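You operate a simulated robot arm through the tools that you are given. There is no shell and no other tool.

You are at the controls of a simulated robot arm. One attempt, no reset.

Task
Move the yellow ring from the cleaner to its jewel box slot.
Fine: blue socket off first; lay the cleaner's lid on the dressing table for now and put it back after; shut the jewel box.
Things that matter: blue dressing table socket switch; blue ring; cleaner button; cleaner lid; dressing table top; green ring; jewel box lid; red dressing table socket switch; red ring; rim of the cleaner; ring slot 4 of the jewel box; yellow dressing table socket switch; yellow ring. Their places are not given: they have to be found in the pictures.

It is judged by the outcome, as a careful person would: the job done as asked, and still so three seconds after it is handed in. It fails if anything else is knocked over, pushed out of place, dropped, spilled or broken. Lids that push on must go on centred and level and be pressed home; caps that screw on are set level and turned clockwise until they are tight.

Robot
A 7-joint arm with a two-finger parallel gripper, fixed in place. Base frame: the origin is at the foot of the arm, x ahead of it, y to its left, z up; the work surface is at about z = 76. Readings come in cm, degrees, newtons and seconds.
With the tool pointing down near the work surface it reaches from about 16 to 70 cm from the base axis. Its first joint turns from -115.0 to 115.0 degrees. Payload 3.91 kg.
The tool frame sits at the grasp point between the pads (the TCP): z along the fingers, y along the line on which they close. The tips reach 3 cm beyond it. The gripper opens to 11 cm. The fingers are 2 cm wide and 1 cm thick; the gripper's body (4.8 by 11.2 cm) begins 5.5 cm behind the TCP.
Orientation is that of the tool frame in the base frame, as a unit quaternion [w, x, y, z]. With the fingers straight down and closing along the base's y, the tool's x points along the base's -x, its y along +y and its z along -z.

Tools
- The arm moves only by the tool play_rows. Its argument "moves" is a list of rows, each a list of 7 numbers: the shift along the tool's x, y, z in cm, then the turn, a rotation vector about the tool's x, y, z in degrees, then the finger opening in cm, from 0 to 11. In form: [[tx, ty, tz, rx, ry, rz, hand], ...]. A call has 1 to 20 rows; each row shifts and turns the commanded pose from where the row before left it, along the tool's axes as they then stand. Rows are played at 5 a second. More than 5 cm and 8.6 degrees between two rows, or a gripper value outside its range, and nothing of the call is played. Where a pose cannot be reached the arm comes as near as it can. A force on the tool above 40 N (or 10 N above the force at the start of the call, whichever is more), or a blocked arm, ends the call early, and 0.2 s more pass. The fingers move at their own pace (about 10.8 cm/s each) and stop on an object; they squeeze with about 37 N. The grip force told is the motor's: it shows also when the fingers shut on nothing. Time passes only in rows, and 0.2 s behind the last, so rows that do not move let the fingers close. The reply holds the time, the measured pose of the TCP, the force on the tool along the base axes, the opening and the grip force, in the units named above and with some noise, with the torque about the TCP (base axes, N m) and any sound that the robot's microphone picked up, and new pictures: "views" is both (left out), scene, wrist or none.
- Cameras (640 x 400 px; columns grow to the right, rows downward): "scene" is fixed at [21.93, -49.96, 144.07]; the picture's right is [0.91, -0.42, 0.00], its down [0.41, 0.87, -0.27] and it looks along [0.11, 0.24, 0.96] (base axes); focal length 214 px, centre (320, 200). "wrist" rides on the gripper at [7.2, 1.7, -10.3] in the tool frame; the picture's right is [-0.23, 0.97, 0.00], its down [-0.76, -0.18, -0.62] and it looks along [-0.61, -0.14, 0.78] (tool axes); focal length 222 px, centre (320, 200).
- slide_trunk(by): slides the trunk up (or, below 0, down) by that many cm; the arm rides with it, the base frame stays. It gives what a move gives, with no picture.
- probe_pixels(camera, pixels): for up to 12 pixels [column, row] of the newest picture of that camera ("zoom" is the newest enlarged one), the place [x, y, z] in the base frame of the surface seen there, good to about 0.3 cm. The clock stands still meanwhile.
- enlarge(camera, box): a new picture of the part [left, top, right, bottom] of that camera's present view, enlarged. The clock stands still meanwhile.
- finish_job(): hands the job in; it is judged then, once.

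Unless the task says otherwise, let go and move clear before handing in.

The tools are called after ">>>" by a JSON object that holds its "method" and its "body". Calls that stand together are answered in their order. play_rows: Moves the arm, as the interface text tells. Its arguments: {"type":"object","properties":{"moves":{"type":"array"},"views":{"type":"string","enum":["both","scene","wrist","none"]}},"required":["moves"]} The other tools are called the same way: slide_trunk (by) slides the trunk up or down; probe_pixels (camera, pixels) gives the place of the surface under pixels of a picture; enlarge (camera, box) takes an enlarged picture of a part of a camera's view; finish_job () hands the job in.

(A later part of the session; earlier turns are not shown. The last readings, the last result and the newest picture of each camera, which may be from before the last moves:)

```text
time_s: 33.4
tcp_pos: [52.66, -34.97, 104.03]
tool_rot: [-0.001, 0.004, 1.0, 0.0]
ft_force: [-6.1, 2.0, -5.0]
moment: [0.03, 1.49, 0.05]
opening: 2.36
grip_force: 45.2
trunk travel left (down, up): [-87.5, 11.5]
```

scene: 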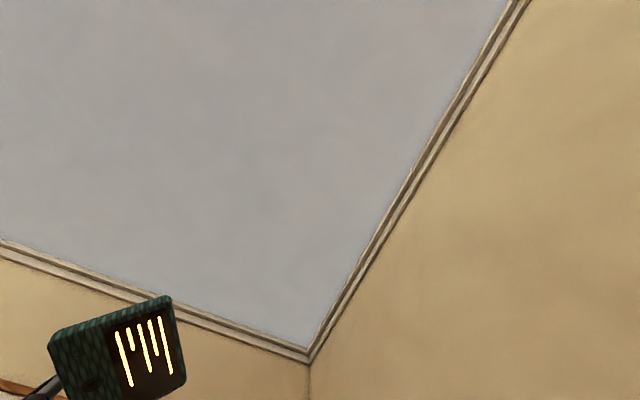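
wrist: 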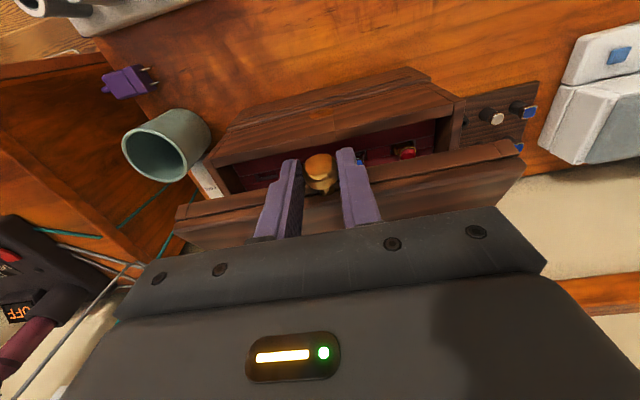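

The lid is open about 20° with rings visible inside at (404,151) and (365,160); forces are modest. I'll continue the arc and start pitching the tool forward to keep reach.

>>> {"method": "play_rows", "body": {"moves": [[-0.44, 0, -0.925, 0, 0, 0, 1], [-0.44, 0, -0.925, 0, 0, 0, 1], [-0.45, 0, -0.86, 0, -3.5, 0, 1], [-0.5, 0, -0.83, 0, -3.5, 0, 1], [-0.766, 0, -0.823, 0, -3.5, 0, 1], [-0.815, 0, -0.774, 0, -3.5, 0, 1], [0, 0, 0, 0, 0, 0, 1]], "views": "wrist"}}

```text
time_s: 35.0
tcp_pos: [55.78, -34.98, 109.5]
tool_rot: [0.122, 0.003, 0.993, -0.001]
ft_force: [-8.4, -1.1, -1.1]
moment: [0.03, 1.29, 0.12]
opening: 2.36
grip_force: 44.9
trunk travel left (down, up): [-87.5, 11.5]
```

wrist: 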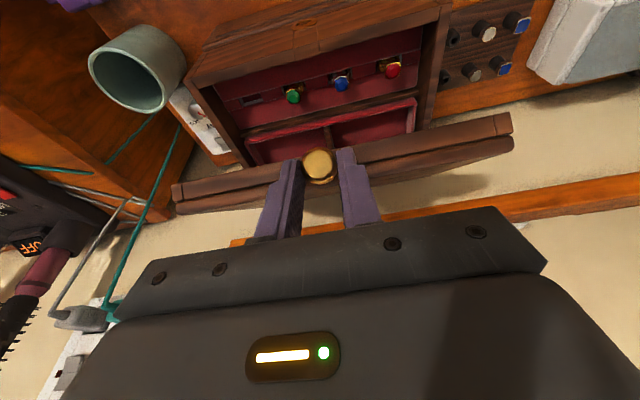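

The lid is at about 39°; inside I see green, blue and red rings in slots and an empty slot at (250,100). I'll keep following the arc to about 60° with a slight −x correction.

>>> {"method": "play_rows", "body": {"moves": [[-0.897, 0, -0.601, 0, -3, 0, 1], [-0.927, 0, -0.553, 0, -3, 0, 1], [-1.067, 0, -0.33, 0, -3, 0, 1], [-1.083, 0, -0.273, 0, -3, 0, 1], [-1.111, 0, -0.065, 0, -3, 0, 1], [-1.112, 0, -0.007, 0, -3, 0, 1], [0, 0, 0, 0, 0, 0, 1]], "views": "wrist"}}

```text
time_s: 36.6
tcp_pos: [60.95, -35.1, 113.62]
tool_rot: [0.276, 0.004, 0.961, -0.002]
ft_force: [-8.8, -1.7, 4.9]
moment: [0.04, 1.21, 0.0]
opening: 2.37
grip_force: 44.9
trunk travel left (down, up): [-87.5, 11.5]
```

wrist: 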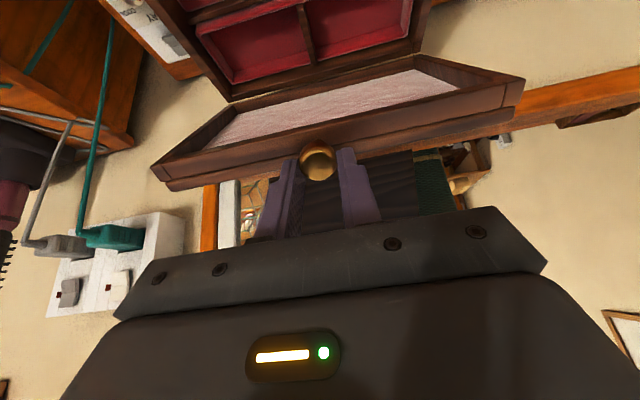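

Lid at roughly 60° with its fabric lining in view; forces remain around 10 N. I'll continue the arc towards 80°.

>>> {"method": "play_rows", "body": {"moves": [[-1.138, 0, 0.151, 0, -2, 0, 1], [-1.132, 0, 0.19, 0, -2, 0, 1], [-1.075, 0, 0.435, 0, -2, 0, 1], [-1.059, 0, 0.472, 0, -2, 0, 1], [-0.972, 0, 0.646, 0, -2, 0, 1], [-0.949, 0, 0.68, 0, -2, 0, 1], [0, 0, 0, 0, 0, 0, 1]], "views": "wrist"}}

```text
time_s: 38.2
tcp_pos: [67.56, -35.04, 115.41]
tool_rot: [0.377, 0.003, 0.926, -0.002]
ft_force: [-4.4, -1.2, 13.8]
moment: [0.28, 0.43, 0.08]
opening: 2.35
grip_force: 45.1
trunk travel left (down, up): [-87.5, 11.5]
```

wrist: 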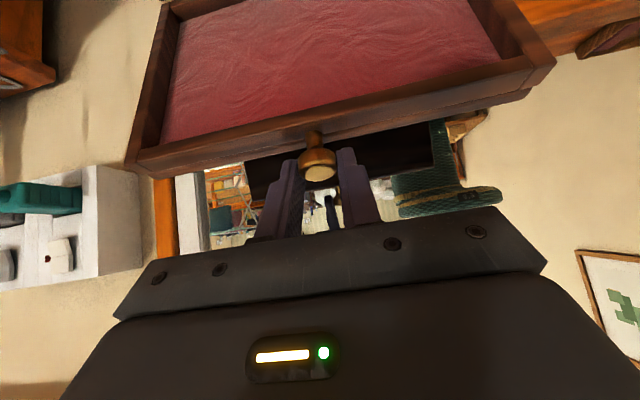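

Lid at ~81°; +14 N in z says I'm slightly inside the true radius. I'll widen the arc slightly and bring it to about 92°.

>>> {"method": "play_rows", "body": {"moves": [[-0.21, 0, -0.1, 0, 0, 0, 1], [-0.9, 0, 0.76, 0, 0, 0, 1], [-0.87, 0, 0.8, 0, 0, 0, 1], [-0.6, 0, 0.6, 0, 0, 0, 1], [0, 0, 0, 0, 0, 0, 1]], "views": "wrist"}}

```text
time_s: 39.4
tcp_pos: [70.9, -35.05, 115.54]
tool_rot: [0.375, 0.003, 0.927, -0.002]
ft_force: [-4.6, -1.0, 7.0]
moment: [0.28, 1.01, 0.09]
opening: 2.35
grip_force: 45.0
trunk travel left (down, up): [-87.5, 11.5]
```

wrist: 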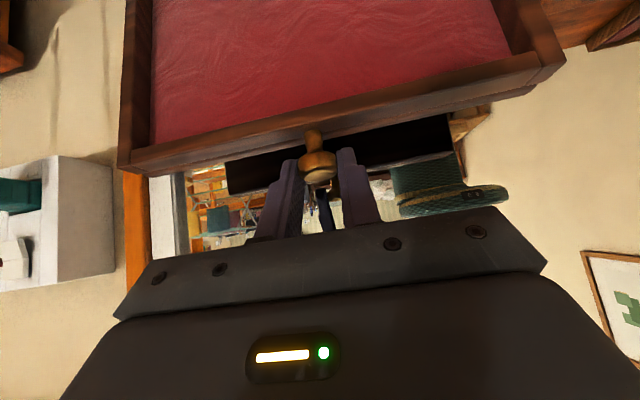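

The lid is about vertical (90°). I'll push it on about 6° more in small steps to find its resting stop.

>>> {"method": "play_rows", "body": {"moves": [[-0.35, 0, 0.36, 0, 0, 0, 1], [-0.34, 0, 0.37, 0, 0, 0, 1], [-0.33, 0, 0.38, 0, 0, 0, 1], [-0.32, 0, 0.39, 0, 0, 0, 1], [0, 0, 0, 0, 0, 0, 1]], "views": "wrist"}}

```text
time_s: 40.6
tcp_pos: [72.9, -34.94, 115.33]
tool_rot: [0.375, 0.003, 0.927, -0.002]
ft_force: [-5.1, 3.1, 4.7]
moment: [0.26, 1.07, 0.0]
opening: 2.34
grip_force: 44.9
trunk travel left (down, up): [-87.5, 11.5]
```

wrist: 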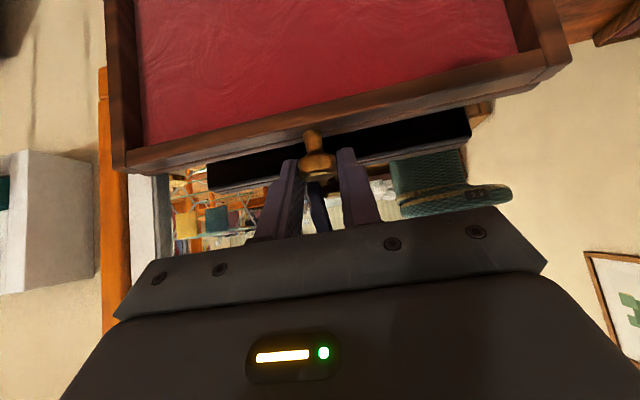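

Still free at ~96°. I'll continue gently, stopping on any resistance.

>>> {"method": "play_rows", "body": {"moves": [[-0.3, 0, 0.41, 0, 0, 0, 1], [-0.29, 0, 0.42, 0, 0, 0, 1], [-0.28, 0, 0.43, 0, 0, 0, 1], [0, 0, 0, 0, 0, 0, 1]], "views": "wrist"}}

```text
time_s: 41.6
tcp_pos: [74.46, -35.06, 115.18]
tool_rot: [0.374, 0.003, 0.927, -0.002]
ft_force: [-2.9, 4.3, 6.7]
moment: [0.31, 0.97, 0.06]
opening: 2.36
grip_force: 45.0
trunk travel left (down, up): [-87.5, 11.5]
```

wrist: 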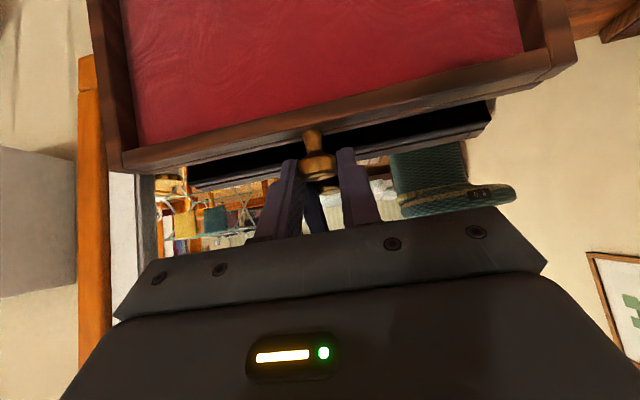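

At ~100° the lid still moves freely and its reflection (350,150) is approaching. I'll probe the mirror plane and lid edge before continuing.

>>> {"method": "probe_pixels", "body": {"camera": "wrist", "pixels": [[230, 215], [370, 210], [470, 120], [90, 200], [120, 200], [510, 85], [130, 160], [317, 168], [440, 110], [170, 180]]}}

>>> {"method": "enlarge", "body": {"camera": "wrist", "box": [80, 60, 600, 240]}}

```text
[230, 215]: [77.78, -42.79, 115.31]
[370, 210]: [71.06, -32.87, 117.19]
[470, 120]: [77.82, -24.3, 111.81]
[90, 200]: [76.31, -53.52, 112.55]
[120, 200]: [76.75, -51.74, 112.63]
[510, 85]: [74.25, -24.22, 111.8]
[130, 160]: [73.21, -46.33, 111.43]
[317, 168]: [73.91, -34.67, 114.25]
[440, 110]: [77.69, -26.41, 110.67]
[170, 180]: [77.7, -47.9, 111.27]
```

```text
1.23 times, centred on (340, 150) of wrist
```

zoom: 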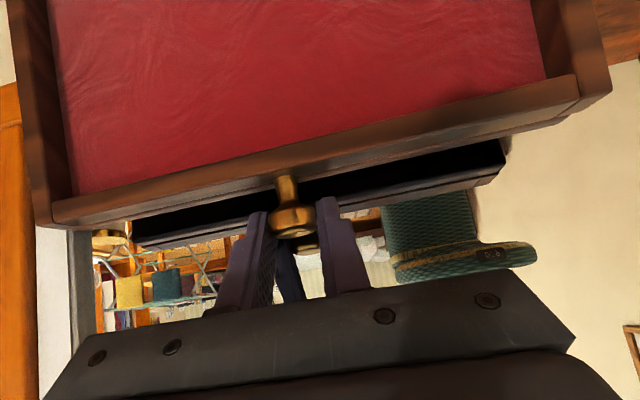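

The mirror glass is at x≈77.8, so my fingertips are within ~0.5 cm of it and the lid only a few degrees from leaning. I'll release the knob here by opening slightly and see whether the lid stays.

>>> {"method": "play_rows", "body": {"moves": [[0, 0, 0, 0, 0, 0, 2.7], [0, 0, 0, 0, 0, 0, 3.2], [0, 0, 0, 0, 0, 0, 4], [0, 0, 0, 0, 0, 0, 4]], "views": "wrist"}}

```text
time_s: 42.6
tcp_pos: [74.55, -35.14, 115.08]
tool_rot: [0.374, 0.003, 0.927, -0.002]
ft_force: [0.2, -0.3, -0.6]
moment: [0.0, 0.01, -0.02]
opening: 4.02
grip_force: 0.1
trunk travel left (down, up): [-87.5, 11.5]
```

wrist: 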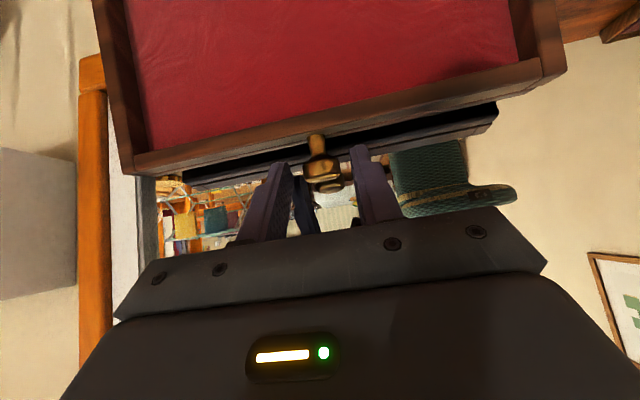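

Released: the lid moved back a hair and stands open on its own (knob at (322,170)). I'll withdraw along the tool axis, re-level the tool and look down into the box.

>>> {"method": "play_rows", "body": {"moves": [[0, 0, -3, 0, 0, 0, 4], [0, 0, -4, 0, 0, 0, 4], [0, 0, -4, 0, 0, 0, 4], [0, 0, -4, 0, 0, 0, 4], [0, 0, 0, 0, 8, 0, 4], [0, 0, 0, 0, 8, 0, 4], [0, 0, 0, 0, 8, 0, 4], [0, 0, 0, 0, 8, 0, 4], [0, 0, 0, 0, 8, 0, 4], [0, 0, 0, 0, 4, 0, 4], [4.5, 0, 0, 0, 0, 0, 4], [4.5, 0, 0, 0, 0, 0, 4], [4.5, 0, 1, 0, 0, 0, 4], [4.5, 0, 1, 0, 0, 0, 4]], "views": "wrist"}}

```text
time_s: 45.6
tcp_pos: [45.81, -34.93, 124.04]
tool_rot: [0.0, 0.003, 1.0, -0.001]
ft_force: [-0.1, -0.1, 0.3]
moment: [-0.01, -0.01, 0.01]
opening: 4.01
grip_force: 0.1
trunk travel left (down, up): [-87.5, 11.5]
```

wrist: 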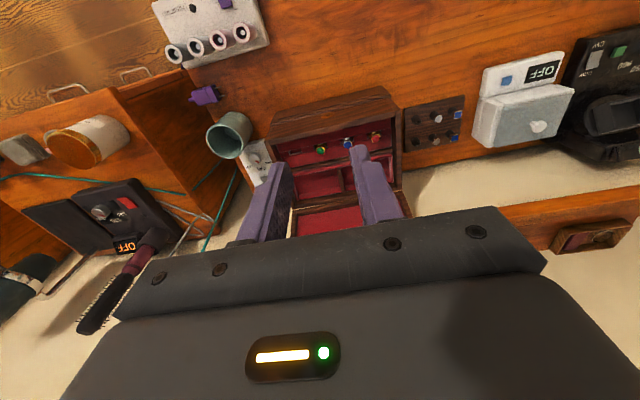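

>>> {"method": "enlarge", "body": {"camera": "wrist", "box": [255, 80, 415, 240]}}

>>> {"method": "enlarge", "body": {"camera": "wrist", "box": [280, 120, 400, 180]}}

```text
2.50 times, centred on (335, 160) of wrist
```

zoom: 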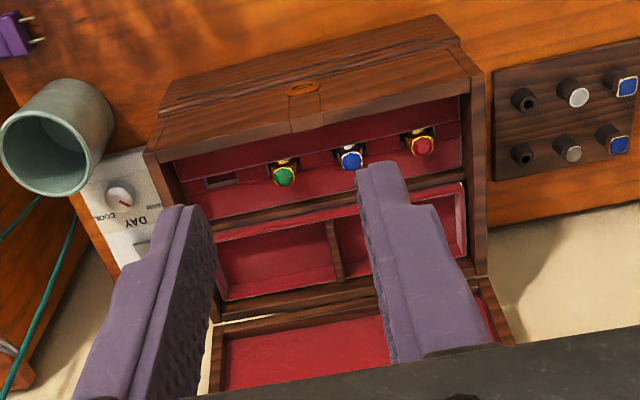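

```text
5.33 times, centred on (340, 150) of wrist
```

zoom: 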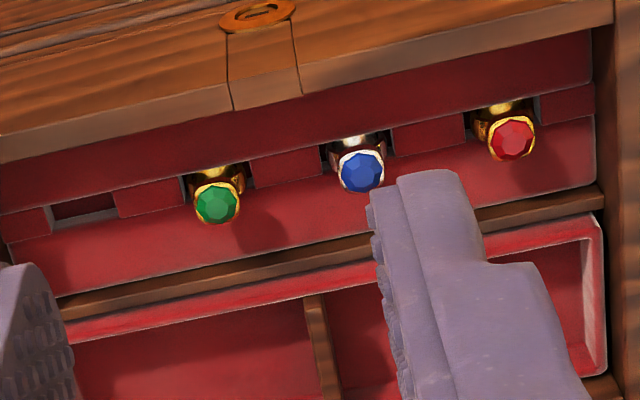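

The only empty ring slot is at (85,205) in the close zoom (left of the green ring) — that's slot 4. I'll probe its place and the other rings' geometry.

>>> {"method": "probe_pixels", "body": {"camera": "zoom", "pixels": [[85, 208], [60, 212], [115, 200], [85, 196], [85, 222], [30, 225], [150, 195], [150, 240], [216, 203], [216, 172], [362, 172], [215, 185]]}}

>>> {"method": "probe_pixels", "body": {"camera": "zoom", "pixels": [[190, 200], [243, 190], [512, 140], [290, 160], [420, 130], [320, 130], [150, 165], [570, 100], [30, 260], [100, 280], [580, 60], [330, 185]]}}

```text
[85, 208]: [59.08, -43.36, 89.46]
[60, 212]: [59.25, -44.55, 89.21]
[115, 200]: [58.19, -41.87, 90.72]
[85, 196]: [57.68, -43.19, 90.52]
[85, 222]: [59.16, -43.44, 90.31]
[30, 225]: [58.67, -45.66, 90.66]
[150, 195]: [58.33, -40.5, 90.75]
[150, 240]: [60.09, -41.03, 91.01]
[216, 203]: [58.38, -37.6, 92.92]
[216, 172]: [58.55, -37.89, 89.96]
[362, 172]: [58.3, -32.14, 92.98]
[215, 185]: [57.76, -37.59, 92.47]
```

```text
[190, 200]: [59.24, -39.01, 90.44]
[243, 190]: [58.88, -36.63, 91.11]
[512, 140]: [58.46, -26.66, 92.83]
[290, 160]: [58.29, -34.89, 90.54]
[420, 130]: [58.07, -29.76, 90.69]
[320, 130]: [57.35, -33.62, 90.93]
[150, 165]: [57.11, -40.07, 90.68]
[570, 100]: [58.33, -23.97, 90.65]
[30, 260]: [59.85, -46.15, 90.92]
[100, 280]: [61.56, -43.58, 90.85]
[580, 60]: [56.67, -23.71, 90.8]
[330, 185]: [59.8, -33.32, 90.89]
```

Slot 4 is centred near [58.4, -43.2] with cushion top z≈90.8 (ring spacing 5.5 cm, jewels at z≈93). Now I'll move over to look at the cleaner closely.

>>> {"method": "play_rows", "body": {"moves": [[-0.62, 4.29, 1.2, 0, 0, 0, 4], [-0.62, 4.29, 1.2, 0, 0, 0, 4], [-0.62, 4.29, 1.2, 0, 0, 0, 4], [-0.62, 4.29, 1.2, 0, 0, 0, 4], [-0.62, 4.29, 1.2, 0, 0, 0, 4], [-0.62, 4.29, 1.2, 0, 0, 0, 4], [-0.62, 4.29, 1.2, 0, 0, 0, 4], [-0.62, 4.29, 1.2, 0, 0, 0, 4], [-0.62, 4.29, 1.2, 0, 0, 0, 4], [-0.62, 4.29, 1.2, 0, 0, 0, 4]], "views": "wrist"}}

```text
time_s: 47.8
tcp_pos: [52.41, 8.11, 111.7]
tool_rot: [-0.001, 0.003, 1.0, -0.001]
ft_force: [-0.5, 0.4, -0.7]
moment: [0.01, 0.0, 0.01]
opening: 3.99
grip_force: 0.2
trunk travel left (down, up): [-87.5, 11.5]
```

wrist: 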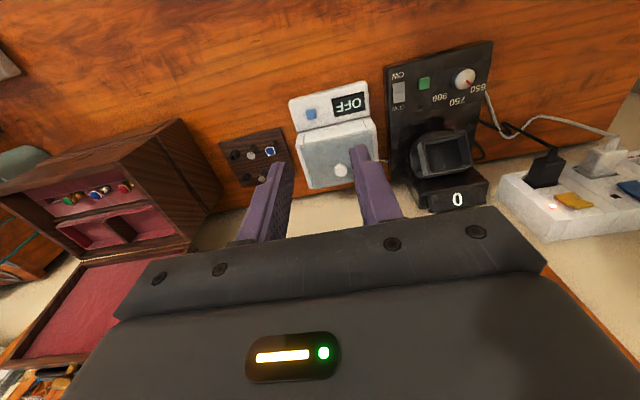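

>>> {"method": "enlarge", "body": {"camera": "wrist", "box": [270, 70, 410, 210]}}

>>> {"method": "probe_pixels", "body": {"camera": "wrist", "pixels": [[340, 170], [336, 167], [345, 168], [340, 174], [305, 145], [370, 125], [312, 185], [300, 140], [310, 165], [350, 140], [340, 130], [376, 150]]}}

```text
2.86 times, centred on (340, 140) of wrist
```

zoom: 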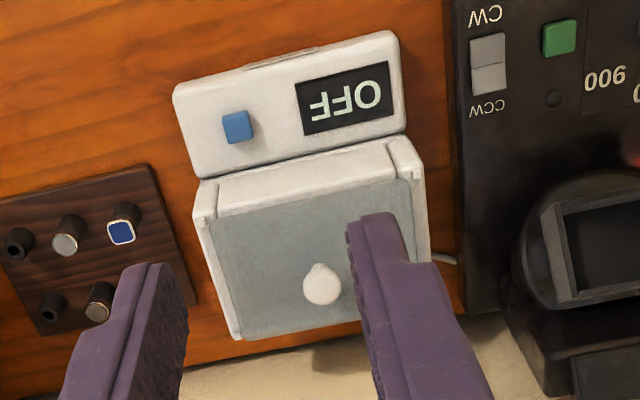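

```text
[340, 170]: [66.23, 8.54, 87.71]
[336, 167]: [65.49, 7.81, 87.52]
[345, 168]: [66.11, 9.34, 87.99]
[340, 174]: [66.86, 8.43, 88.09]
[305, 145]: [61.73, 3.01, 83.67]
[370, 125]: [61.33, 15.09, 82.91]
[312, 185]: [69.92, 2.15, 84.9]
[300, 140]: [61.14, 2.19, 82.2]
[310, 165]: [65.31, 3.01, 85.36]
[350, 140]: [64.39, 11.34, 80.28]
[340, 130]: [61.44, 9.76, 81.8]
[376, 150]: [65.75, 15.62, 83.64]
```

The cleaner lid is a grey plate with a white ball knob at about [66.2, 8.5, 88]. I'll zoom tighter on the lid edges to see how it seats.

>>> {"method": "enlarge", "body": {"camera": "wrist", "box": [290, 100, 390, 200]}}

>>> {"method": "probe_pixels", "body": {"camera": "zoom", "pixels": [[130, 160], [160, 340], [430, 80], [470, 260], [300, 200], [250, 150], [350, 120], [200, 250], [120, 170], [250, 110], [180, 330], [440, 200]]}}

```text
4.00 times, centred on (340, 150) of wrist
```

zoom: 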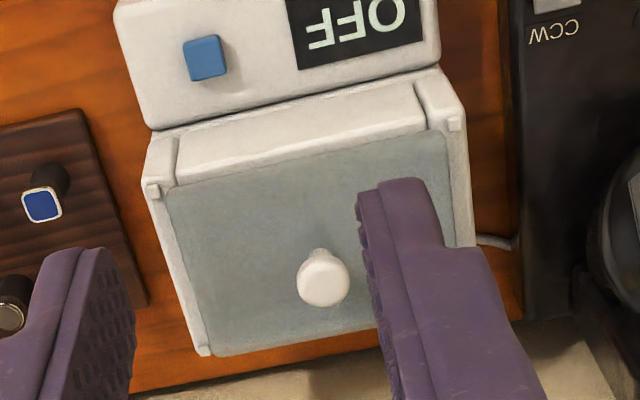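

```text
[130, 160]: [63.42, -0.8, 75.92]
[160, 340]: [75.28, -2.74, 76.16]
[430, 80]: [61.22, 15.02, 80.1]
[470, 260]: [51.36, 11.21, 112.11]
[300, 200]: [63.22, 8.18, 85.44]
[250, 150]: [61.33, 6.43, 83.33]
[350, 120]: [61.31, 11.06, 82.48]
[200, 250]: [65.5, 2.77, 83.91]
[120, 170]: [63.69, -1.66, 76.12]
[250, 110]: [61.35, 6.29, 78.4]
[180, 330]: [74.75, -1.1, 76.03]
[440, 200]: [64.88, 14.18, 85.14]
```

Lid top is at z≈85.3 with the ball knob head centred near [66.2, 8.5, 88]. I'll move above the knob with open fingers.

>>> {"method": "play_rows", "body": {"moves": [[-3.45, 0.1, 2.9, 0, 0, 0, 4.5], [-3.45, 0.1, 2.9, 0, 0, 0, 4.5], [-3.45, 0.1, 2.9, 0, 0, 0, 4.5], [-3.45, 0.1, 2.9, 0, 0, 0, 4.5], [0, 0, 3, 0, 0, 0, 4.5]], "views": "wrist"}}

```text
time_s: 49.0
tcp_pos: [66.42, 8.31, 97.32]
tool_rot: [0.001, 0.004, 1.0, 0.0]
ft_force: [-0.7, -0.3, -0.6]
moment: [-0.01, -0.03, -0.02]
opening: 4.5
grip_force: 0.0
trunk travel left (down, up): [-87.5, 11.5]
```

wrist: 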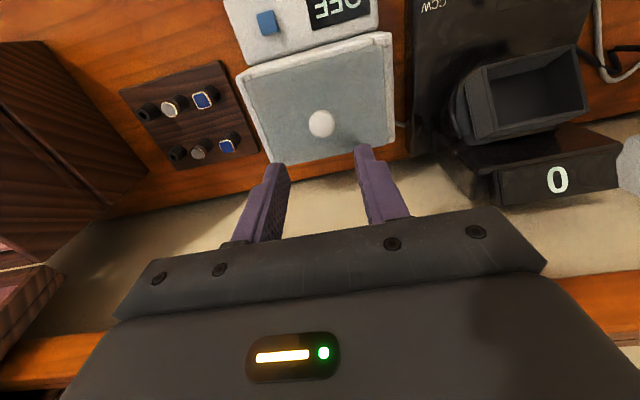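

>>> {"method": "enlarge", "body": {"camera": "wrist", "box": [225, 10, 415, 180]}}

>>> {"method": "probe_pixels", "body": {"camera": "wrist", "pixels": [[322, 123], [314, 125], [330, 122], [322, 115], [322, 132], [250, 78], [385, 45], [277, 160], [390, 140], [300, 100], [360, 100], [290, 150]]}}

```text
2.35 times, centred on (320, 95) of wrist
```

zoom: 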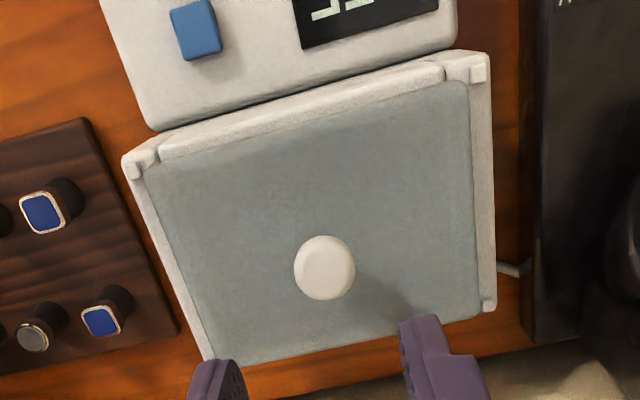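

```text
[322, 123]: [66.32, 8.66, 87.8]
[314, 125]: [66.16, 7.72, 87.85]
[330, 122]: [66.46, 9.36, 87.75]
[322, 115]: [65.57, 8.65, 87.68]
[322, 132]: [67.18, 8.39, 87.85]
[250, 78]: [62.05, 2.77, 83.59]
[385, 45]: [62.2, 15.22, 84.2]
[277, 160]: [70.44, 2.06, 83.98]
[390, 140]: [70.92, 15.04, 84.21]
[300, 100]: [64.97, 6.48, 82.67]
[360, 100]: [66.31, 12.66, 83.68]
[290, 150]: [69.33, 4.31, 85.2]
```

Knob centre is [66.35, 8.55] with top z≈88; lid spans x 62–71, y 2–15.2 with small locating tabs at its corners. I'll centre, descend until the tips are around z≈86.2, and close.

>>> {"method": "play_rows", "body": {"moves": [[0.05, 0.25, 2.5, 0, 0, 0, 4.5], [0, 0, 2.5, 0, 0, 0, 4.5], [0, 0, 2, 0, 0, 0, 4.5], [0, 0, 1.1, 0, 0, 0, 4.5], [0, 0, 0, 0, 0, 0, 1], [0, 0, 0, 0, 0, 0, 1], [0, 0, 0, 0, 0, 0, 1]], "views": "wrist"}}

```text
time_s: 50.6
tcp_pos: [66.21, 8.58, 89.27]
tool_rot: [-0.001, 0.004, 1.0, 0.0]
ft_force: [0.9, -0.4, 0.5]
moment: [-0.01, 0.05, -0.03]
opening: 2.24
grip_force: 37.0
trunk travel left (down, up): [-87.5, 11.5]
```

wrist: 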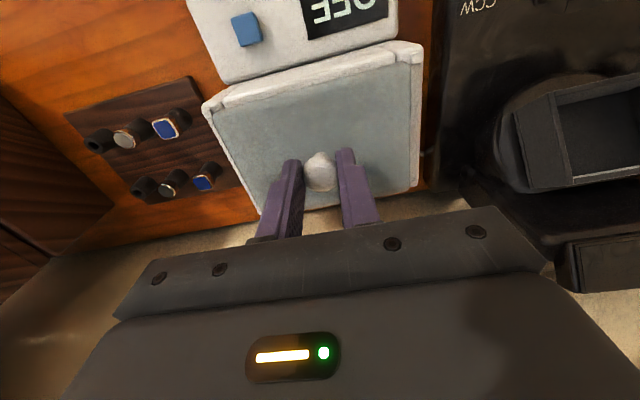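

Knob is gripped (opening 2.24, no side force) at TCP [66.2, 8.58, 89.27] — I'll remember that for putting it back. Now a slow straight lift.

>>> {"method": "play_rows", "body": {"moves": [[0, 0, -0.5, 0, 0, 0, 1], [0, 0, -0.5, 0, 0, 0, 1], [0, 0, -1, 0, 0, 0, 1], [0, 0, -1.5, 0, 0, 0, 1], [0, 0, -1.5, 0, 0, 0, 1], [0, 0, 0, 0, 0, 0, 1]], "views": "wrist"}}

```text
time_s: 52.0
tcp_pos: [66.27, 8.48, 94.12]
tool_rot: [0.0, 0.004, 1.0, 0.0]
ft_force: [0.0, -0.3, -0.7]
moment: [0.02, 0.02, 0.01]
opening: 2.28
grip_force: 36.6
trunk travel left (down, up): [-87.5, 11.5]
```

wrist: 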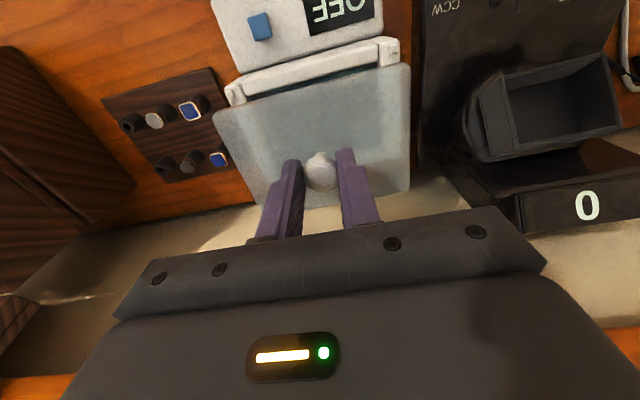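

The lid is up and level, clear of the body. I'll raise it further and carry it back over the bare table at x≈43.

>>> {"method": "play_rows", "body": {"moves": [[0, 0, -3, 0, 0, 0, 1], [0, 0, -3, 0, 0, 0, 1], [3, 0, 0, 0, 0, 0, 1], [4, 0, 0, 0, 0, 0, 1], [4, 0, 0, 0, 0, 0, 1], [4, 0, 0, 0, 0, 0, 1], [4, 0, 0, 0, 0, 0, 1], [4, 0, 0, 0, 0, 0, 1], [0, 0, 0, 0, 0, 0, 1]], "views": "wrist"}}

```text
time_s: 54.0
tcp_pos: [43.27, 8.88, 99.98]
tool_rot: [-0.001, 0.003, 1.0, 0.0]
ft_force: [0.3, 0.8, -1.0]
moment: [0.03, 0.04, -0.01]
opening: 2.28
grip_force: 37.6
trunk travel left (down, up): [-87.5, 11.5]
```

wrist: 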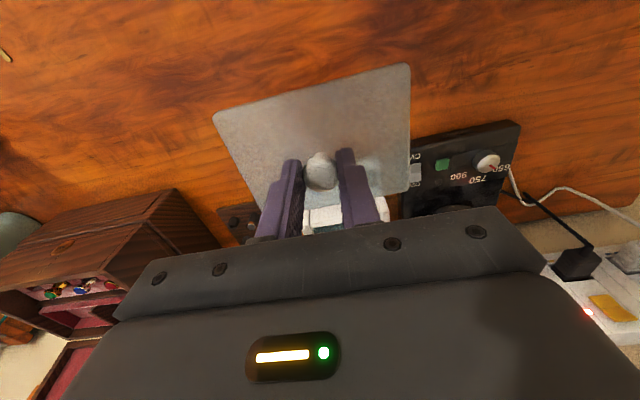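

The lid hangs level over bare wood. I'll lower it to just above the table then step down gently until contact.

>>> {"method": "play_rows", "body": {"moves": [[0, 0, 4, 0, 0, 0, 1], [0, 0, 4, 0, 0, 0, 1], [0, 0, 4, 0, 0, 0, 1], [0, 0, 3, 0, 0, 0, 1], [0, 0, 1.2, 0, 0, 0, 1], [0, 0, 0, 0, 0, 0, 1]], "views": "wrist"}}

```text
time_s: 55.4
tcp_pos: [43.25, 8.61, 83.85]
tool_rot: [-0.001, 0.004, 1.0, 0.001]
ft_force: [0.0, 0.3, 0.0]
moment: [-0.02, -0.01, 0.0]
opening: 2.26
grip_force: 37.2
trunk travel left (down, up): [-87.5, 11.5]
```

wrist: 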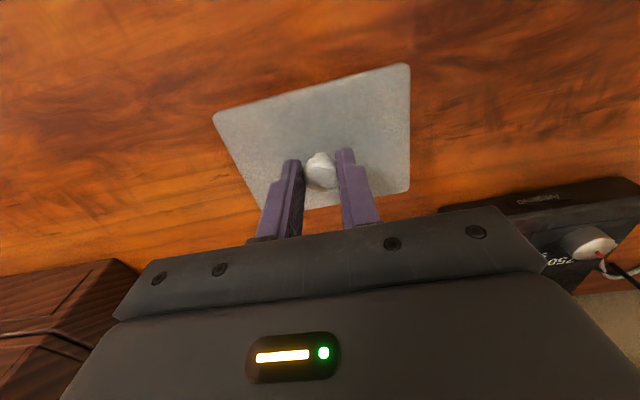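

No contact yet at TCP z=83.85. I'll probe the lid's height above the table and step on down.

>>> {"method": "probe_pixels", "body": {"camera": "wrist", "pixels": [[260, 130], [350, 90], [395, 180], [330, 120], [240, 105], [200, 200], [300, 60]]}}

>>> {"method": "play_rows", "body": {"moves": [[0, 0, 0.5, 0, 0, 0, 1], [0, 0, 0.5, 0, 0, 0, 1], [0, 0, 0.4, 0, 0, 0, 1], [0, 0, 0.3, 0, 0, 0, 1], [0, 0, 0, 0, 0, 0, 1]], "views": "wrist"}}

```text
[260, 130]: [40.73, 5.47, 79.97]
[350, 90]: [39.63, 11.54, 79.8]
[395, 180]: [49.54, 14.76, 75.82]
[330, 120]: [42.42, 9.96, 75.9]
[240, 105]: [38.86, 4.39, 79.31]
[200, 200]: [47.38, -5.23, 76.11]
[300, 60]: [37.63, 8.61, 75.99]
```

```text
time_s: 56.6
tcp_pos: [43.23, 8.62, 82.26]
tool_rot: [-0.001, 0.004, 1.0, 0.0]
ft_force: [0.4, 0.3, -0.1]
moment: [0.0, -0.01, 0.0]
opening: 2.27
grip_force: 37.5
trunk travel left (down, up): [-87.5, 11.5]
```

wrist: 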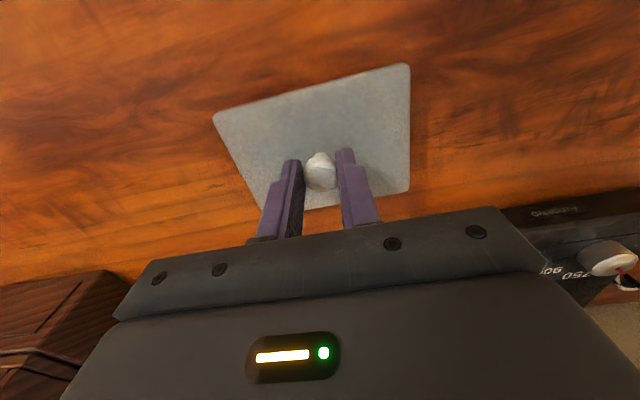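

Lid top is ~4.05 below the TCP, so its bottom is ~1.5 cm from the table. I'll step down until contact.

>>> {"method": "play_rows", "body": {"moves": [[0, 0, 0.4, 0, 0, 0, 1], [0, 0, 0.4, 0, 0, 0, 1], [0, 0, 0.3, 0, 0, 0, 1], [0, 0, 0.2, 0, 0, 0, 1], [0, 0, 0.2, 0, 0, 0, 1]], "views": "none"}}

```text
time_s: 57.8
tcp_pos: [43.15, 8.76, 80.92]
tool_rot: [0.002, 0.004, 1.0, 0.0]
ft_force: [2.8, -0.5, 31.2]
moment: [0.01, -0.15, 0.01]
opening: 2.26
grip_force: 37.3
trunk travel left (down, up): [-87.5, 11.5]
```

Contact with the table (31 N at z=80.92). I'll relax upward slightly, then open and rise clear.

>>> {"method": "play_rows", "body": {"moves": [[0, 0, -0.2, 0, 0, 0, 1], [0, 0, -0.1, 0, 0, 0, 1], [0, 0, 0, 0, 0, 0, 2.6], [0, 0, 0, 0, 0, 0, 3.5], [0, 0, 0, 0, 0, 0, 4.5], [0, 0, -1, 0, 0, 0, 4.5], [0, 0, -3, 0, 0, 0, 4.5], [0, 0, -4, 0, 0, 0, 4.5]], "views": "wrist"}}

```text
time_s: 59.6
tcp_pos: [43.05, 8.66, 89.13]
tool_rot: [-0.001, 0.004, 1.0, 0.0]
ft_force: [-0.4, 0.0, -0.1]
moment: [0.0, -0.05, 0.04]
opening: 4.48
grip_force: 0.1
trunk travel left (down, up): [-87.5, 11.5]
```

wrist: 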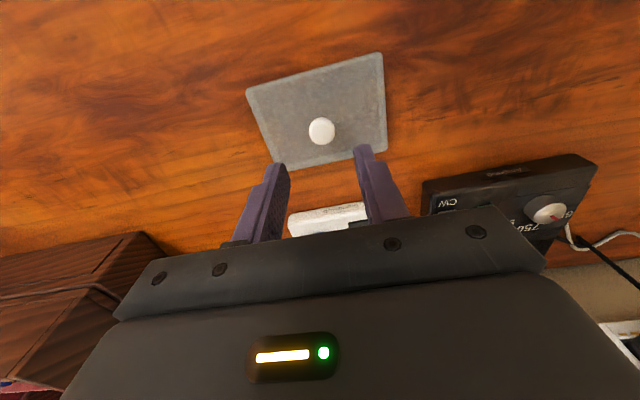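

The lid lies flat on the table at (320,110) and I'm clear of it. I'll rise and look into the cleaner basin.

>>> {"method": "play_rows", "body": {"moves": [[0, 0, -4.5, 0, 0, 0, 4.5], [0, 0, -4.5, 0, 0, 0, 4.5], [0, 0, -4.5, 0, 0, 0, 4.5], [-3, 0, -4, 0, 0, 0, 4.5], [-3, 0, -3, 0, 0, 0, 4.5], [-3, 0, 0, 0, 0, 0, 4.5]], "views": "wrist"}}

```text
time_s: 61.0
tcp_pos: [52.53, 8.5, 109.6]
tool_rot: [-0.002, 0.004, 1.0, -0.002]
ft_force: [0.5, 0.2, 0.0]
moment: [0.0, -0.01, 0.0]
opening: 4.5
grip_force: 0.1
trunk travel left (down, up): [-87.5, 11.5]
```

wrist: 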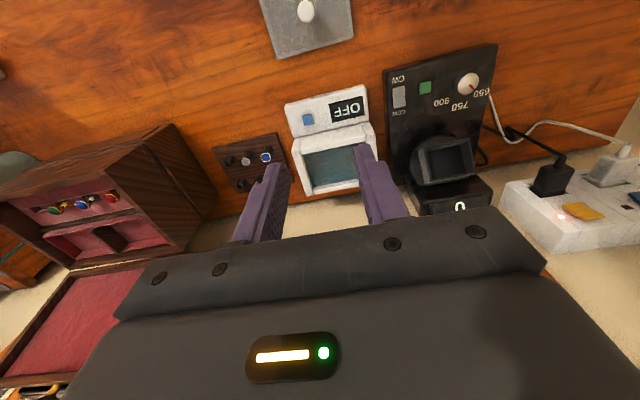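

The basin is at (330,165). I'll move over it for a steeper view inside.

>>> {"method": "play_rows", "body": {"moves": [[-3.5, 0, 1.5, 0, 0, 0, 8], [-3.5, 0, 1.5, 0, 0, 0, 8], [-3.5, 0, 1.5, 0, 0, 0, 8], [-3.3, 0, 1.5, 0, 0, 0, 8]], "views": "wrist"}}

```text
time_s: 62.0
tcp_pos: [66.23, 8.41, 103.58]
tool_rot: [-0.001, 0.004, 1.0, 0.001]
ft_force: [0.1, 0.0, 0.2]
moment: [-0.04, 0.0, -0.01]
opening: 7.98
grip_force: 0.0
trunk travel left (down, up): [-87.5, 11.5]
```

wrist: 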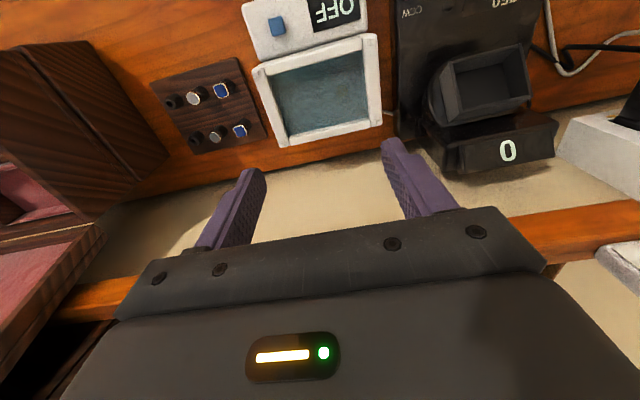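

>>> {"method": "enlarge", "body": {"camera": "wrist", "box": [245, 25, 395, 155]}}

>>> {"method": "enlarge", "body": {"camera": "wrist", "box": [265, 45, 375, 140]}}

```text
3.08 times, centred on (320, 90) of wrist
```

zoom: 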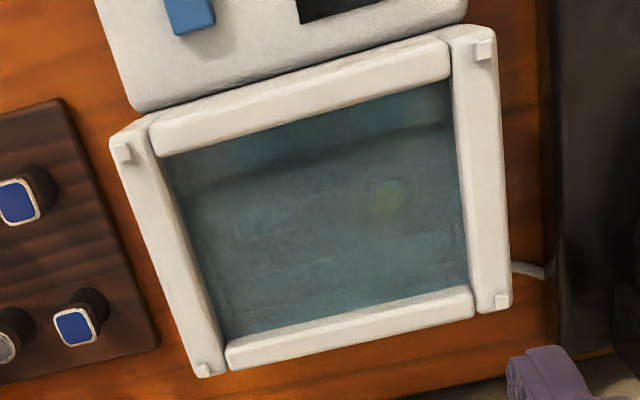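

```text
4.21 times, centred on (320, 92) of wrist
```

zoom: 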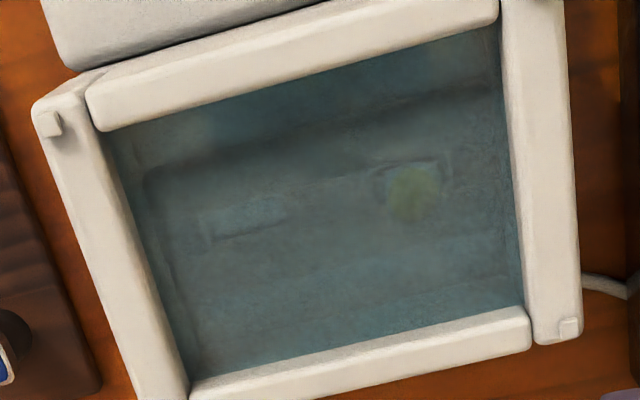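

Murky liquid fills the basin and the yellow stone shows at (412,190) in the zoom, apparently in a holder slot, with an empty slot at (245,215). I'll probe depths there.

>>> {"method": "probe_pixels", "body": {"camera": "zoom", "pixels": [[412, 190], [412, 205], [395, 185], [430, 185], [410, 168], [245, 215], [320, 250], [470, 200], [200, 300], [150, 100], [560, 100], [350, 360]]}}

```text
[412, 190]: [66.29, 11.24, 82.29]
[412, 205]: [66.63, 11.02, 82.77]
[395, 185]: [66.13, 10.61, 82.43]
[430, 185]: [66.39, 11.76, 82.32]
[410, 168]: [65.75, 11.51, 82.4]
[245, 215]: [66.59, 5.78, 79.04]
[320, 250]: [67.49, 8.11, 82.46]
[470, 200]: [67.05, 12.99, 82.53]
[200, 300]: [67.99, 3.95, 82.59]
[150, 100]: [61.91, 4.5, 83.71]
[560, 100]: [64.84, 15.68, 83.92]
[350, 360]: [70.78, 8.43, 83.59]
```

The liquid surface is z≈82.4 and the rim z≈83.8; one probe went through to z≈79. I'll probe a cluster around the stone hoping for through-liquid hits.

>>> {"method": "probe_pixels", "body": {"camera": "zoom", "pixels": [[405, 180], [420, 180], [405, 195], [420, 195], [412, 185], [418, 205], [400, 172], [385, 172], [440, 165], [415, 175], [425, 200], [400, 205]]}}

>>> {"method": "probe_pixels", "body": {"camera": "zoom", "pixels": [[210, 225], [230, 215], [260, 210], [285, 205], [245, 200], [245, 230], [300, 180], [330, 170], [250, 280], [450, 240], [345, 220], [200, 170]]}}

```text
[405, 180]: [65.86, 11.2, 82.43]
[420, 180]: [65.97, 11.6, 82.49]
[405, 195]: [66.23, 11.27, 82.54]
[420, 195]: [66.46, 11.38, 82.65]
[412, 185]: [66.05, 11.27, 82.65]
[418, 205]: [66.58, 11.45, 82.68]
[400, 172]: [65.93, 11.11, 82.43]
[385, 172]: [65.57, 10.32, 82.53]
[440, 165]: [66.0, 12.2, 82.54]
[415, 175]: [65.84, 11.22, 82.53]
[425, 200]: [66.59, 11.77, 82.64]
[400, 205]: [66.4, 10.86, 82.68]
```

```text
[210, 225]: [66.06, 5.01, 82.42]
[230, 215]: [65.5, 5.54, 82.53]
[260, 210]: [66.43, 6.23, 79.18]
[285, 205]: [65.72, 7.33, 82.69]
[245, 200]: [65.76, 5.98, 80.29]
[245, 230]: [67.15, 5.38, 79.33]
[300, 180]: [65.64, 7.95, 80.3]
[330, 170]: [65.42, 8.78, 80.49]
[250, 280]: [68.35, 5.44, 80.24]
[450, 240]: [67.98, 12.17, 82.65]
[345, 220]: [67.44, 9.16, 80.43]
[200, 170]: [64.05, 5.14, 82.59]
```

Through-hits show a holder surface at z≈80.3 with an empty slot near [66.5, 5.8] and the yellow ring's slot near [66.5, 11.25] — same 5.5 cm pitch as the jewel box. Before grasping, I'll look closely at the rings in the box to learn their shape and how they stand.

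>>> {"method": "play_rows", "body": {"moves": [[0.82, -4.14, -0.3, 0, 0, 0, 5], [0.82, -4.14, -0.3, 0, 0, 0, 5], [0.82, -4.14, -0.3, 0, 0, 0, 5], [0.82, -4.14, -0.3, 0, 0, 0, 5], [0.82, -4.14, -0.3, 0, 0, 0, 5], [0.82, -4.14, -0.3, 0, 0, 0, 5], [0.82, -4.14, -0.3, 0, 0, 0, 5], [0.82, -4.14, -0.3, 0, 0, 0, 5], [0.82, -4.14, -0.3, 0, 0, 0, 5], [0.82, -4.14, -0.3, 0, 0, 0, 5]], "views": "wrist"}}

```text
time_s: 64.2
tcp_pos: [57.5, -32.79, 106.62]
tool_rot: [0.0, 0.003, 1.0, 0.0]
ft_force: [0.0, -0.6, -0.1]
moment: [0.0, -0.01, 0.01]
opening: 5.03
grip_force: 0.1
trunk travel left (down, up): [-87.5, 11.5]
```

wrist: 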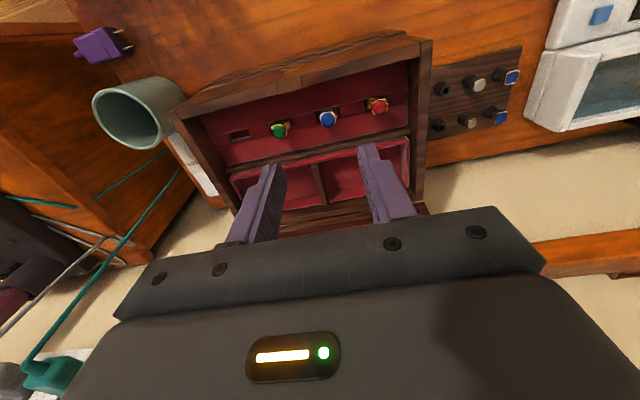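

>>> {"method": "enlarge", "body": {"camera": "wrist", "box": [220, 85, 350, 155]}}

>>> {"method": "probe_pixels", "body": {"camera": "zoom", "pixels": [[100, 235], [60, 245], [145, 225], [95, 220], [100, 255], [40, 280], [295, 215], [280, 215], [310, 210], [345, 200], [250, 235], [300, 190]]}}

>>> {"method": "enlarge", "body": {"camera": "wrist", "box": [260, 85, 400, 145]}}

```text
4.92 times, centred on (285, 120) of wrist
```

zoom: 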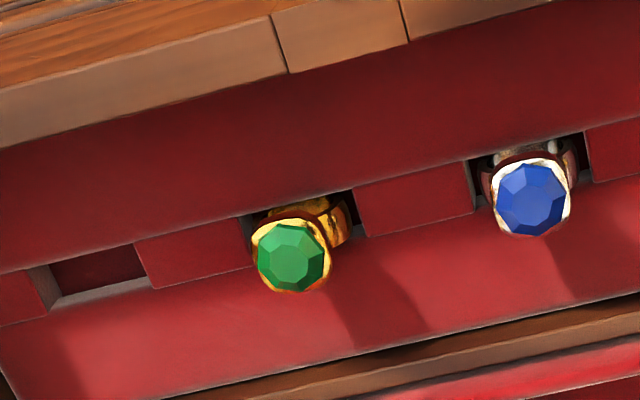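

```text
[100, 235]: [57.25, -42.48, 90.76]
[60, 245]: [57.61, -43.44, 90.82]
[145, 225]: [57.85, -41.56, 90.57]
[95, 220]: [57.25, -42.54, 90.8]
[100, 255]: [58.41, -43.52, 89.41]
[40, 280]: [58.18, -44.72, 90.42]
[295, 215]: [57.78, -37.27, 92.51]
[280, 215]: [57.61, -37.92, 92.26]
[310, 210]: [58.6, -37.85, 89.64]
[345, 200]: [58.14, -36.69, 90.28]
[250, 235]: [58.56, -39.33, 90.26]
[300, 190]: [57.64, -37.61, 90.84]
```

```text
4.57 times, centred on (330, 115) of wrist
```

zoom: 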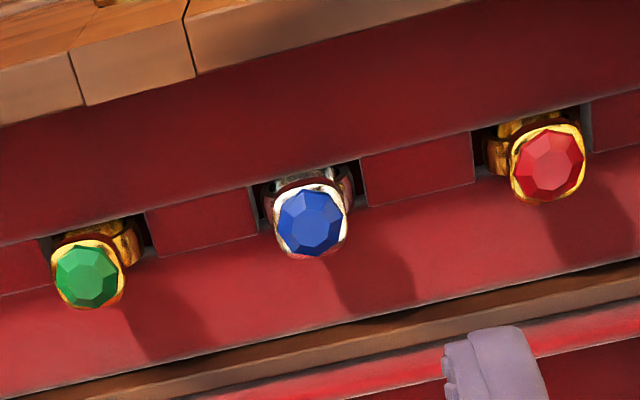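

The rings stand in slots with bands in the y–z plane (≈2.2 cm across) and stones ≈1.7 cm wide up top, so I'll grip the stone setting with the fingers closing along x. I'll go back above the yellow ring and start turning the wrist 90°.

>>> {"method": "play_rows", "body": {"moves": [[-0.9, 4.4, 0.2, 0, 0, 0, 5], [-0.9, 4.4, 0.2, 0, 0, 0, 5], [-0.9, 4.4, 0.2, 0, 0, 0, 5], [-0.9, 4.4, 0.2, 0, 0, 0, 5], [-0.9, 4.4, 0.2, 0, 0, 0, 5], [-0.9, 4.4, 0.2, 0, 0, 0, 5], [-0.9, 4.4, 0.2, 0, 0, 0, 5], [-0.9, 4.4, 0.2, 0, 0, 0, 5], [-0.9, 4.4, 0.2, 0, 0, 0, 5], [-0.9, 4.4, 0.2, 0, 0, 0, 5], [0, 0, 0, 0, 0, 8.5, 5], [0, 0, 0, 0, 0, 8.5, 5], [0, 0, 0, 0, 0, 8.5, 5], [0, 0, 0, 0, 0, 8.5, 5], [0, 0, 0, 0, 0, 8.5, 5], [0, 0, 0, 0, 0, 8.5, 5], [0, 0, 0, 0, 0, 8.5, 5], [0, 0, 0, 0, 0, 8.5, 5], [0, 0, 0, 0, 0, 8.5, 5], [0, 0, 0, 0, 0, 8.5, 5]], "views": "wrist"}}

```text
time_s: 68.4
tcp_pos: [66.82, 11.15, 104.42]
tool_rot: [-0.001, 0.679, 0.734, -0.001]
ft_force: [0.0, -0.1, -0.1]
moment: [-0.01, 0.03, -0.02]
opening: 5.01
grip_force: 0.1
trunk travel left (down, up): [-87.5, 11.5]
```

wrist: 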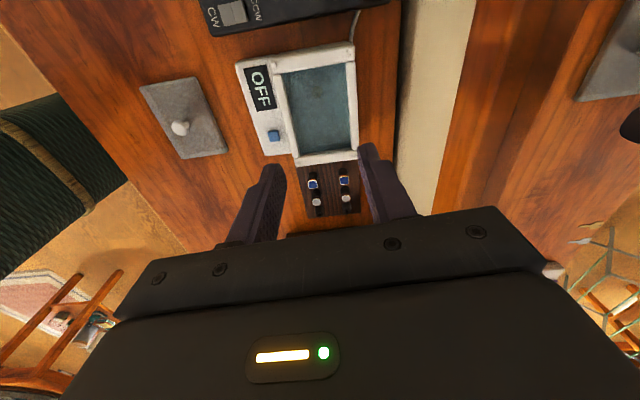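

Now looking toward −y with the basin at (320,108). I'll finish the turn to 90° and zoom on the ring.

>>> {"method": "play_rows", "body": {"moves": [[0, 0, 0, 0, 0, 4.5, 5], [0, 0, 0, 0, 0, 0, 5]], "views": "wrist"}}

>>> {"method": "enlarge", "body": {"camera": "wrist", "box": [250, 35, 380, 175]}}

```text
time_s: 69.0
tcp_pos: [66.78, 11.05, 104.51]
tool_rot: [0.002, 0.706, 0.708, -0.001]
ft_force: [0.0, 0.8, 0.2]
moment: [-0.01, -0.02, 0.01]
opening: 5.01
grip_force: 0.0
trunk travel left (down, up): [-87.5, 11.5]
```

wrist: 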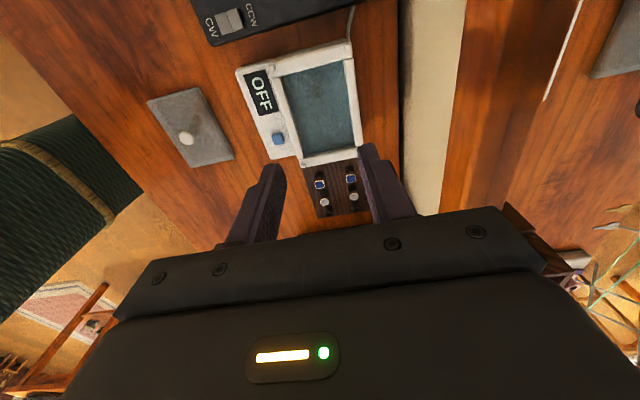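

```text
2.86 times, centred on (315, 105) of wrist
```

zoom: 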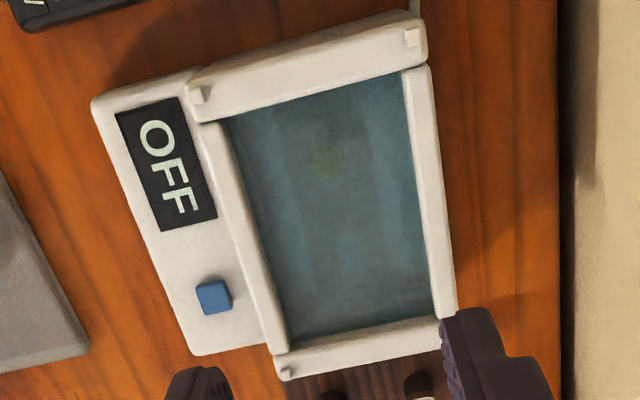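

The stone shows faintly at (325,160) in the zoom, giving about [66.5, 11.2]. I'll probe around it from this side too.

>>> {"method": "enlarge", "body": {"camera": "wrist", "box": [285, 65, 355, 120]}}

>>> {"method": "probe_pixels", "body": {"camera": "zoom", "pixels": [[320, 170], [300, 170], [340, 170], [320, 150], [320, 190], [280, 170], [360, 170], [320, 130], [320, 210], [310, 160], [335, 180], [345, 150]]}}

```text
7.27 times, centred on (320, 92) of wrist
```

zoom: 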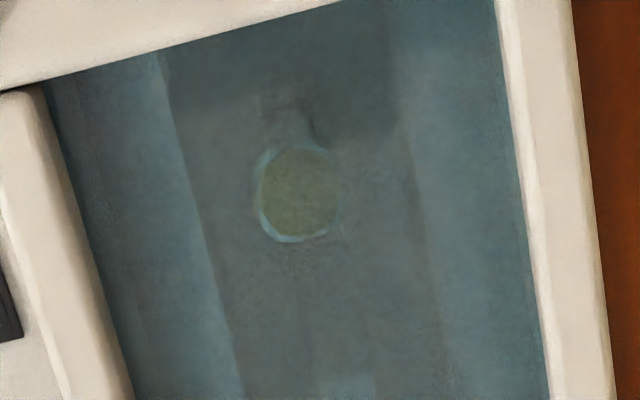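

```text
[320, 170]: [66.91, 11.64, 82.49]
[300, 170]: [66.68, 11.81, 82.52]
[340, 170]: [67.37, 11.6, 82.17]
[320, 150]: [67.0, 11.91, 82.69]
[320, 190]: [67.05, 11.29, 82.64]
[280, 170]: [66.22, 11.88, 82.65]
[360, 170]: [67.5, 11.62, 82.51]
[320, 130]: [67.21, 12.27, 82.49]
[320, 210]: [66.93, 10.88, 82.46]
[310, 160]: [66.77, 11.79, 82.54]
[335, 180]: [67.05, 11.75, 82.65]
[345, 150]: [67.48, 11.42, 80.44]
```

The stone is now clear at (300,193) in this zoom; combining both views gives about [66.5, 11.2] with the stone around z≈81.5–82.3 over the holder at z≈80.35. I'll descend to just above the rim and recheck.

>>> {"method": "play_rows", "body": {"moves": [[0.15, -0.28, 3.6, 0, 0, 0, 3.6], [0, 0, 3.6, 0, 0, 0, 3.6], [0, 0, 3.6, 0, 0, 0, 3.6], [0, 0, 3, 0, 0, 0, 3.6], [0, 0, 0, 0, 0, 0, 3.6]], "views": "wrist"}}

>>> {"method": "enlarge", "body": {"camera": "wrist", "box": [250, 80, 400, 200]}}

```text
time_s: 70.2
tcp_pos: [66.53, 11.56, 90.74]
tool_rot: [0.0, 0.706, 0.708, 0.0]
ft_force: [0.4, 0.4, -0.9]
moment: [-0.02, -0.01, 0.01]
opening: 3.62
grip_force: 0.1
trunk travel left (down, up): [-87.5, 11.5]
```

wrist: 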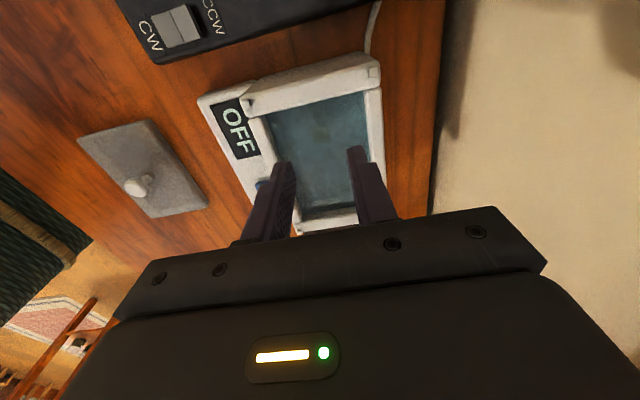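

```text
3.33 times, centred on (325, 140) of wrist
```

zoom: 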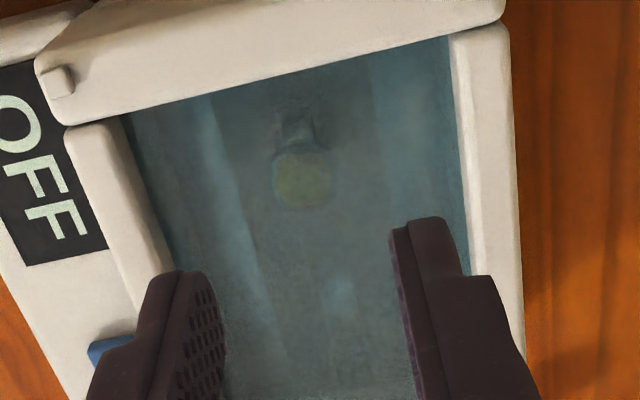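

The stone is centred between the fingers at (302,180) in zoom, but the y reading is 11.56 vs the wanted 11.2. I'll take another reading to average out noise.

>>> {"method": "play_rows", "body": {"moves": [[0, 0, 0, 0, 0, 0, 3.6]], "views": "none"}}

>>> {"method": "play_rows", "body": {"moves": [[0, 0, 0, 0, 0, 0, 3.6]], "views": "none"}}

```text
time_s: 70.6
tcp_pos: [66.54, 11.5, 90.75]
tool_rot: [-0.001, 0.707, 0.707, 0.0]
ft_force: [-1.3, -0.1, -0.6]
moment: [0.0, -0.02, 0.03]
opening: 3.57
grip_force: 0.1
trunk travel left (down, up): [-87.5, 11.5]
```

```text
time_s: 71.0
tcp_pos: [66.54, 11.48, 90.68]
tool_rot: [-0.001, 0.707, 0.707, 0.0]
ft_force: [-0.2, 0.8, 0.1]
moment: [0.0, 0.04, -0.01]
opening: 3.61
grip_force: 0.1
trunk travel left (down, up): [-87.5, 11.5]
```

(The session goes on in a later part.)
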